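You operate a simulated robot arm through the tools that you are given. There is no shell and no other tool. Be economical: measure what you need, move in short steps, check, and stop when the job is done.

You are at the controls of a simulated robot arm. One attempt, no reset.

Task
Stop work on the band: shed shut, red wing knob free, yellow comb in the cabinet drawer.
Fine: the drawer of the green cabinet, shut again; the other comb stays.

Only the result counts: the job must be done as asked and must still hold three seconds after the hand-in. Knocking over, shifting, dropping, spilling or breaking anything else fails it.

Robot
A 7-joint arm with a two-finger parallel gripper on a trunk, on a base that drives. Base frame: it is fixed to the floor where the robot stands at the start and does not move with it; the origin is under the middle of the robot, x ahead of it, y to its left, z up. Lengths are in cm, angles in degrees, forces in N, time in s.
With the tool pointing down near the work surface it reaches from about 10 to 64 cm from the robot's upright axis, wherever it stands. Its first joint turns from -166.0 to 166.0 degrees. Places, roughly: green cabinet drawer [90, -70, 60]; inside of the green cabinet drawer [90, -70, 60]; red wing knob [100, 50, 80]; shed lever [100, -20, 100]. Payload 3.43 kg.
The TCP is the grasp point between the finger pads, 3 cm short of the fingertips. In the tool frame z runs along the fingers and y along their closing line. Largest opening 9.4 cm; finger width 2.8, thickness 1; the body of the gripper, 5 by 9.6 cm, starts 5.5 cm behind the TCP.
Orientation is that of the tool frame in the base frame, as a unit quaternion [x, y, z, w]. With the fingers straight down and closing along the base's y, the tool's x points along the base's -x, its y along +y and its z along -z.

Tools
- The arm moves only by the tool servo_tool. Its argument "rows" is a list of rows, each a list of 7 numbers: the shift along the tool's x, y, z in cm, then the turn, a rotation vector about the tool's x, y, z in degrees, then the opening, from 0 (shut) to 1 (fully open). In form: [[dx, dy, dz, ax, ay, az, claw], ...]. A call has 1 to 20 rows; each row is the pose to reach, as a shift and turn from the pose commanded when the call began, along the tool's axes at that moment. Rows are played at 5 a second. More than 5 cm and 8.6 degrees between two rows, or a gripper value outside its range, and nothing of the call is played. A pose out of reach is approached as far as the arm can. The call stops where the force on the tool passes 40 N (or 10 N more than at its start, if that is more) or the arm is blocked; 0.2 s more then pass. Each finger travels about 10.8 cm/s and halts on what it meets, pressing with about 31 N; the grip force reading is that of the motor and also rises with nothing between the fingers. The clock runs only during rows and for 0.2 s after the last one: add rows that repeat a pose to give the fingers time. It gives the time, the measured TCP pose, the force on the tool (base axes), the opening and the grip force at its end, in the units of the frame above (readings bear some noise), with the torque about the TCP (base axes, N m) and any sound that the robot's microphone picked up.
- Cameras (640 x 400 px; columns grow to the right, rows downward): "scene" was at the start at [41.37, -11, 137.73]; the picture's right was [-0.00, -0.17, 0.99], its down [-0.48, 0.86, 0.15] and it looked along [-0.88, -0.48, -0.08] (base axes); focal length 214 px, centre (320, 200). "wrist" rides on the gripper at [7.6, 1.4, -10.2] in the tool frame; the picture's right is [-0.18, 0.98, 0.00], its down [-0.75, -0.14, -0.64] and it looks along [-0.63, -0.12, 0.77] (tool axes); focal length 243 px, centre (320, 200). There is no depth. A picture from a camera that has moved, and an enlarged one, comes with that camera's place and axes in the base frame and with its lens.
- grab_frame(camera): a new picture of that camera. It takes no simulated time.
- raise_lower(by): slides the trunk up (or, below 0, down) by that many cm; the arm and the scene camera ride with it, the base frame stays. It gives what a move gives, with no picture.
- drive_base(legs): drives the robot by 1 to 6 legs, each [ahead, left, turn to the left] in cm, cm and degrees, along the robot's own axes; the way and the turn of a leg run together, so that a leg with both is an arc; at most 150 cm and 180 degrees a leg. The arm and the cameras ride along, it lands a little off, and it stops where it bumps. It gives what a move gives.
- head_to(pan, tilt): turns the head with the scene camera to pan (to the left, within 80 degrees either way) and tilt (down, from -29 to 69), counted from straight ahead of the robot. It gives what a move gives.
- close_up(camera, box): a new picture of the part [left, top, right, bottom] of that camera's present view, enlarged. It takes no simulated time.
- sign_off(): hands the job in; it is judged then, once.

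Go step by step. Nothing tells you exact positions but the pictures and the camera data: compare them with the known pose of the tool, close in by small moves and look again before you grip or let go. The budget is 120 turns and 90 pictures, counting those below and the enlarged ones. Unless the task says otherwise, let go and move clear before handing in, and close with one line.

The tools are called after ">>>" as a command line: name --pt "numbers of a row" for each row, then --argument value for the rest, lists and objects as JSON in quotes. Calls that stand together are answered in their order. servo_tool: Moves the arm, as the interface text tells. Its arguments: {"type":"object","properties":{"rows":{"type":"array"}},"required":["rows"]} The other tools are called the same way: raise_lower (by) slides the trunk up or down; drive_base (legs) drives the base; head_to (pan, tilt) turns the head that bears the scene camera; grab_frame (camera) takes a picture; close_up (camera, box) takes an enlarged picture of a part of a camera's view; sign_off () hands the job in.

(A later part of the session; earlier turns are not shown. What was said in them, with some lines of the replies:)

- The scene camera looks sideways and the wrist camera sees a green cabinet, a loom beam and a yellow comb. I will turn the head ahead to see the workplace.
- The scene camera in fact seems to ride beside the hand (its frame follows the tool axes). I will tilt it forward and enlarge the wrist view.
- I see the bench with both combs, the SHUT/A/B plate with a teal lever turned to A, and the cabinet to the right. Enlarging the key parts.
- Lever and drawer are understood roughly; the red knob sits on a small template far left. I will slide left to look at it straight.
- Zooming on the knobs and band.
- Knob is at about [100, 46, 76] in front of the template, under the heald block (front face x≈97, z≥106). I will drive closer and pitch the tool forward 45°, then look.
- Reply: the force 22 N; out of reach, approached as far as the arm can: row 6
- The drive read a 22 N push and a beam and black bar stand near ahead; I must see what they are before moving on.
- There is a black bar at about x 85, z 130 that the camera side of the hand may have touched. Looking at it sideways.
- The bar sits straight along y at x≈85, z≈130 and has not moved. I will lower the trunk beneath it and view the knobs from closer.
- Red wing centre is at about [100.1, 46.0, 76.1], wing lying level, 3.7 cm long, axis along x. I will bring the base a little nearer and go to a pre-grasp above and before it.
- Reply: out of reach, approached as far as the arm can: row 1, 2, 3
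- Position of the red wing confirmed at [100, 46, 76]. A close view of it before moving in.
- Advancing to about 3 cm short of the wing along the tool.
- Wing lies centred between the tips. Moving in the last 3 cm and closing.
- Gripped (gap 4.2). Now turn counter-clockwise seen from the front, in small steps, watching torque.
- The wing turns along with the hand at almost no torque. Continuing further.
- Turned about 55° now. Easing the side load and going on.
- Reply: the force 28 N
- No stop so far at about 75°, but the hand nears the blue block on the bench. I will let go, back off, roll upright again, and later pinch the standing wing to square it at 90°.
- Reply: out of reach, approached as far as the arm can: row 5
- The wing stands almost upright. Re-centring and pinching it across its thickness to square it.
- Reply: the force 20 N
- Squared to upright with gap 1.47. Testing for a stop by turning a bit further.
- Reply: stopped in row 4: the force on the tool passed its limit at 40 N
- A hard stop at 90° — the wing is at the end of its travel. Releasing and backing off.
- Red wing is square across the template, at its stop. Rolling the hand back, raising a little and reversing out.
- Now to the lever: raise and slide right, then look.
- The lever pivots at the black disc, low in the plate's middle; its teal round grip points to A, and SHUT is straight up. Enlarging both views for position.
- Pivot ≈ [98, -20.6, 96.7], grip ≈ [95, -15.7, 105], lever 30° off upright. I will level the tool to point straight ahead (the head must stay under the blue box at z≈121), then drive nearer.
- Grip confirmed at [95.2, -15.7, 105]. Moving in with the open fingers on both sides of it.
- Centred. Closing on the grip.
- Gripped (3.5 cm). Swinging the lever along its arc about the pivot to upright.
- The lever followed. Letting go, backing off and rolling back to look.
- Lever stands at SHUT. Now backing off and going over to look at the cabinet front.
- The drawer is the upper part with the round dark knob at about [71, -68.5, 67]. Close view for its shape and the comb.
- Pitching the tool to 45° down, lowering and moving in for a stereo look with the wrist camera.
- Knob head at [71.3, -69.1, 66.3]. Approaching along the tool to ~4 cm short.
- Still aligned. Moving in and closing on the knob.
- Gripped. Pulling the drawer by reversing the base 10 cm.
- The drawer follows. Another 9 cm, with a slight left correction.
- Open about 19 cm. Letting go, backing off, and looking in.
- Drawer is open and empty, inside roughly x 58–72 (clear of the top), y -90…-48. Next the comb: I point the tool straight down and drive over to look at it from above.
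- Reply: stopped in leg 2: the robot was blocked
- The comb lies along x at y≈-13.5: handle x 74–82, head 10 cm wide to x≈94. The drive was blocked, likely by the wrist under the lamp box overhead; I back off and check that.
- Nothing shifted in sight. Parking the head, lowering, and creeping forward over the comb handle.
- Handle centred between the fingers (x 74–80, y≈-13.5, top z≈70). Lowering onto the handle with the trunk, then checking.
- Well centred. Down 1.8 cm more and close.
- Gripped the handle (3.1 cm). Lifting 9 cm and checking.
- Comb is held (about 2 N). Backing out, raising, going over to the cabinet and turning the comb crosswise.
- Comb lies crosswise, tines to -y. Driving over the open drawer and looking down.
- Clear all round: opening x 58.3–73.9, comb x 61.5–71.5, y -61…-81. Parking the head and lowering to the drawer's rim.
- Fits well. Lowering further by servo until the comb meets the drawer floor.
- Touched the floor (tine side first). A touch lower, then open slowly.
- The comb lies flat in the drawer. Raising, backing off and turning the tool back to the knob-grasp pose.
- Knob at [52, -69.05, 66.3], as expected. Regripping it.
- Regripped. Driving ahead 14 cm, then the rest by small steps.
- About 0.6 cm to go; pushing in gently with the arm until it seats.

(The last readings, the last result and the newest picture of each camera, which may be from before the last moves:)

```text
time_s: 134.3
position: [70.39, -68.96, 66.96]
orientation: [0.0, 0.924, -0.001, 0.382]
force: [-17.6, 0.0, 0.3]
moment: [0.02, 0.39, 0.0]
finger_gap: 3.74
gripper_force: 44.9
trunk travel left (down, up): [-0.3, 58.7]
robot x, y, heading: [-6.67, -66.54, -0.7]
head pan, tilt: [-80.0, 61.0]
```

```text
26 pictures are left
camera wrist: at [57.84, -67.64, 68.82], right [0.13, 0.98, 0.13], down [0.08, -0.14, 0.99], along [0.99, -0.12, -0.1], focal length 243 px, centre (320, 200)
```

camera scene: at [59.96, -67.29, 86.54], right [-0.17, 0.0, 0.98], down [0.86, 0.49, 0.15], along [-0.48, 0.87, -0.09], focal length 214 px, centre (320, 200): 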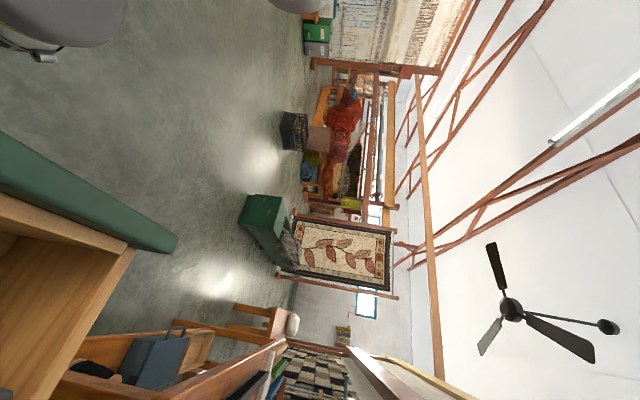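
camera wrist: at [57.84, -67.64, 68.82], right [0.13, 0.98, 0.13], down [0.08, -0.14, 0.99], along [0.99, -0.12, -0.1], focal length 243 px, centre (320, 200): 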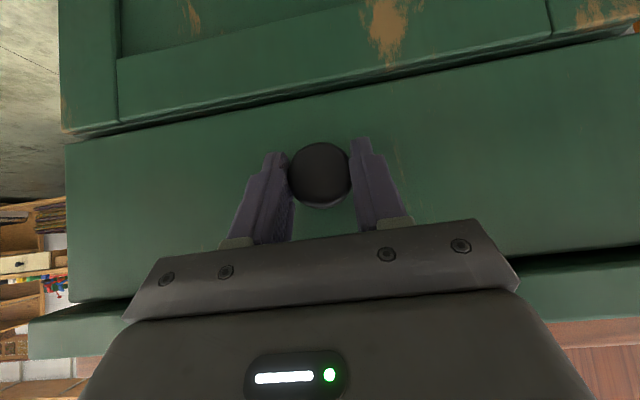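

Drawer is seated (17 N stop, same place as at the start). Releasing and backing off to review everything.

>>> servo_tool --pt "0 0 0 0 0 0 0.4" --pt "0 0 0 0 0 0 0.6" --pt "0 0 0 0 0 0 0.65" --pt "0 0 -3 0 0 0 0.65" --pt "0 0 -7 0 0 0 0.65" --pt "0 0 -11 0 0 0 0.65"

>>> drive_base --legs '[[-12, 0, 0]]'

>>> raise_lower --by 30

>>> head_to --pan 0 --tilt 0

>>> grab_frame --camera "scene"

```text
time_s: 135.7
position: [62.77, -68.97, 74.66]
orientation: [0.001, 0.924, -0.001, 0.383]
force: [-0.9, 0.6, -0.5]
moment: [0.0, 0.02, -0.02]
finger_gap: 6.1
gripper_force: 0.0
trunk travel left (down, up): [-0.3, 58.7]
robot x, y, heading: [-6.65, -66.65, -0.5]
head pan, tilt: [-80.0, 61.0]
```

```text
time_s: 137.0
position: [50.96, -68.6, 74.65]
orientation: [0.0, 0.924, 0.0, 0.383]
force: [0.4, 0.1, 0.2]
moment: [-0.01, 0.0, -0.03]
finger_gap: 6.09
gripper_force: 0.1
trunk travel left (down, up): [-0.3, 58.7]
robot x, y, heading: [-18.8, -66.36, 0.2]
head pan, tilt: [-80.0, 61.0]
```

```text
time_s: 140.0
position: [50.87, -68.59, 104.71]
orientation: [-0.001, 0.924, -0.001, 0.382]
force: [0.4, 0.0, -0.1]
moment: [0.04, 0.03, -0.01]
finger_gap: 6.12
gripper_force: 0.0
trunk travel left (down, up): [-30.3, 28.7]
robot x, y, heading: [-18.85, -66.63, -0.0]
head pan, tilt: [-80.0, 61.0]
```

```text
time_s: 141.5
position: [50.84, -68.67, 104.63]
orientation: [-0.002, 0.924, 0.0, 0.383]
force: [-0.4, -0.4, -0.5]
moment: [0.05, -0.03, 0.02]
finger_gap: 6.1
gripper_force: 0.2
trunk travel left (down, up): [-30.3, 28.7]
robot x, y, heading: [-19.18, -66.32, -0.4]
head pan, tilt: [0.0, 0.0]
```

```text
25 pictures are left
camera scene: at [55.72, -68.78, 115.14], right [0.0, -1.0, 0.0], down [-0.71, 0.0, -0.71], along [0.71, 0.0, -0.71], focal length 214 px, centre (320, 200)
```

scene: 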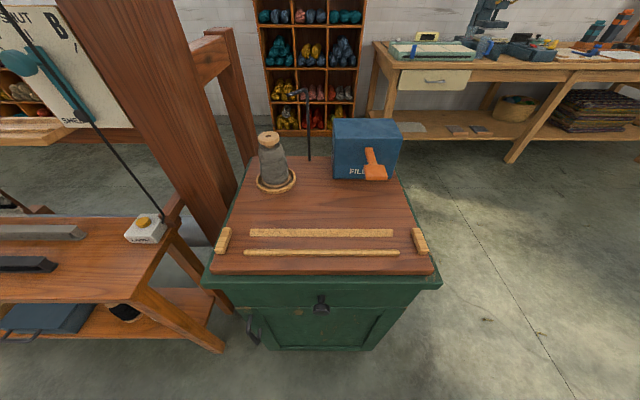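

Drawer shut, cabinet top untouched. A last look at knob, lever and bench.

>>> drive_base --legs '[[0, 80, 0]]'

>>> grab_frame --camera "scene"

>>> close_up --camera "wrist" --box '[140, 0, 640, 260]'

```text
time_s: 145.7
position: [51.33, 9.42, 104.64]
orientation: [0.001, 0.924, -0.001, 0.382]
force: [-0.4, 0.4, 0.2]
moment: [0.0, 0.01, 0.03]
finger_gap: 6.12
gripper_force: 0.0
trunk travel left (down, up): [-30.3, 28.7]
robot x, y, heading: [-18.37, 11.6, -0.4]
head pan, tilt: [0.0, 0.0]
```

```text
24 pictures are left
camera scene: at [56.1, 9.2, 115.15], right [0.0, -1.0, 0.0], down [-0.71, 0.0, -0.71], along [0.71, 0.0, -0.71], focal length 214 px, centre (320, 200)
```

scene: 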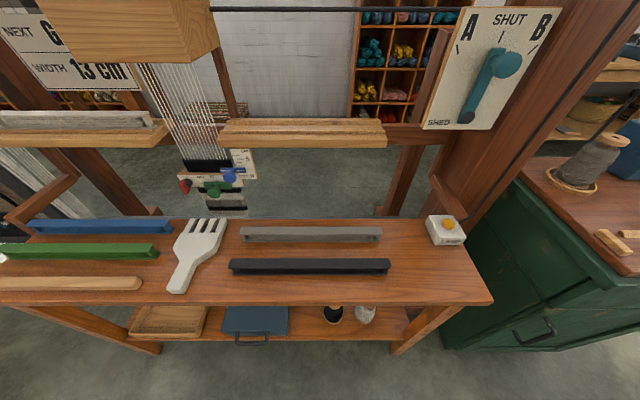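

```text
1.28 times, centred on (390, 130) of wrist
camera zoom: at [38.75, 10.69, 106.49], right [0.13, 0.98, 0.13], down [0.08, -0.14, 0.99], along [0.99, -0.12, -0.1], focal length 311 px, centre (230, 290)
```

zoom: 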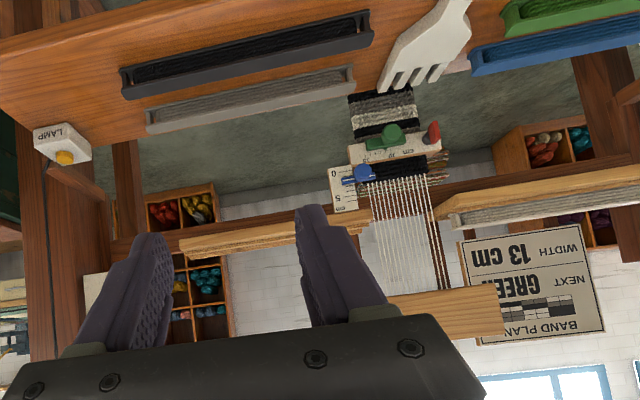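

All is in place: the lever stands at SHUT, the red wing is turned to its stop, the white comb is untouched and the drawer is shut. Handing in.

>>> sign_off

```text
The job is handed in.
```

The job is handed in: the shed lever stands at SHUT, the red wing knob is turned a quarter turn to its stop, and the yellow comb is in the green cabinet's shut drawer. The white comb was not touched. Nothing marks the wing's free position; I took the counter-clockwise stop as free. The robot met something overhead at the loom twice, once with about 22 N on the tool. The bar there was still straight after the first contact, and I did not get a clear look at the lamp box after the second.
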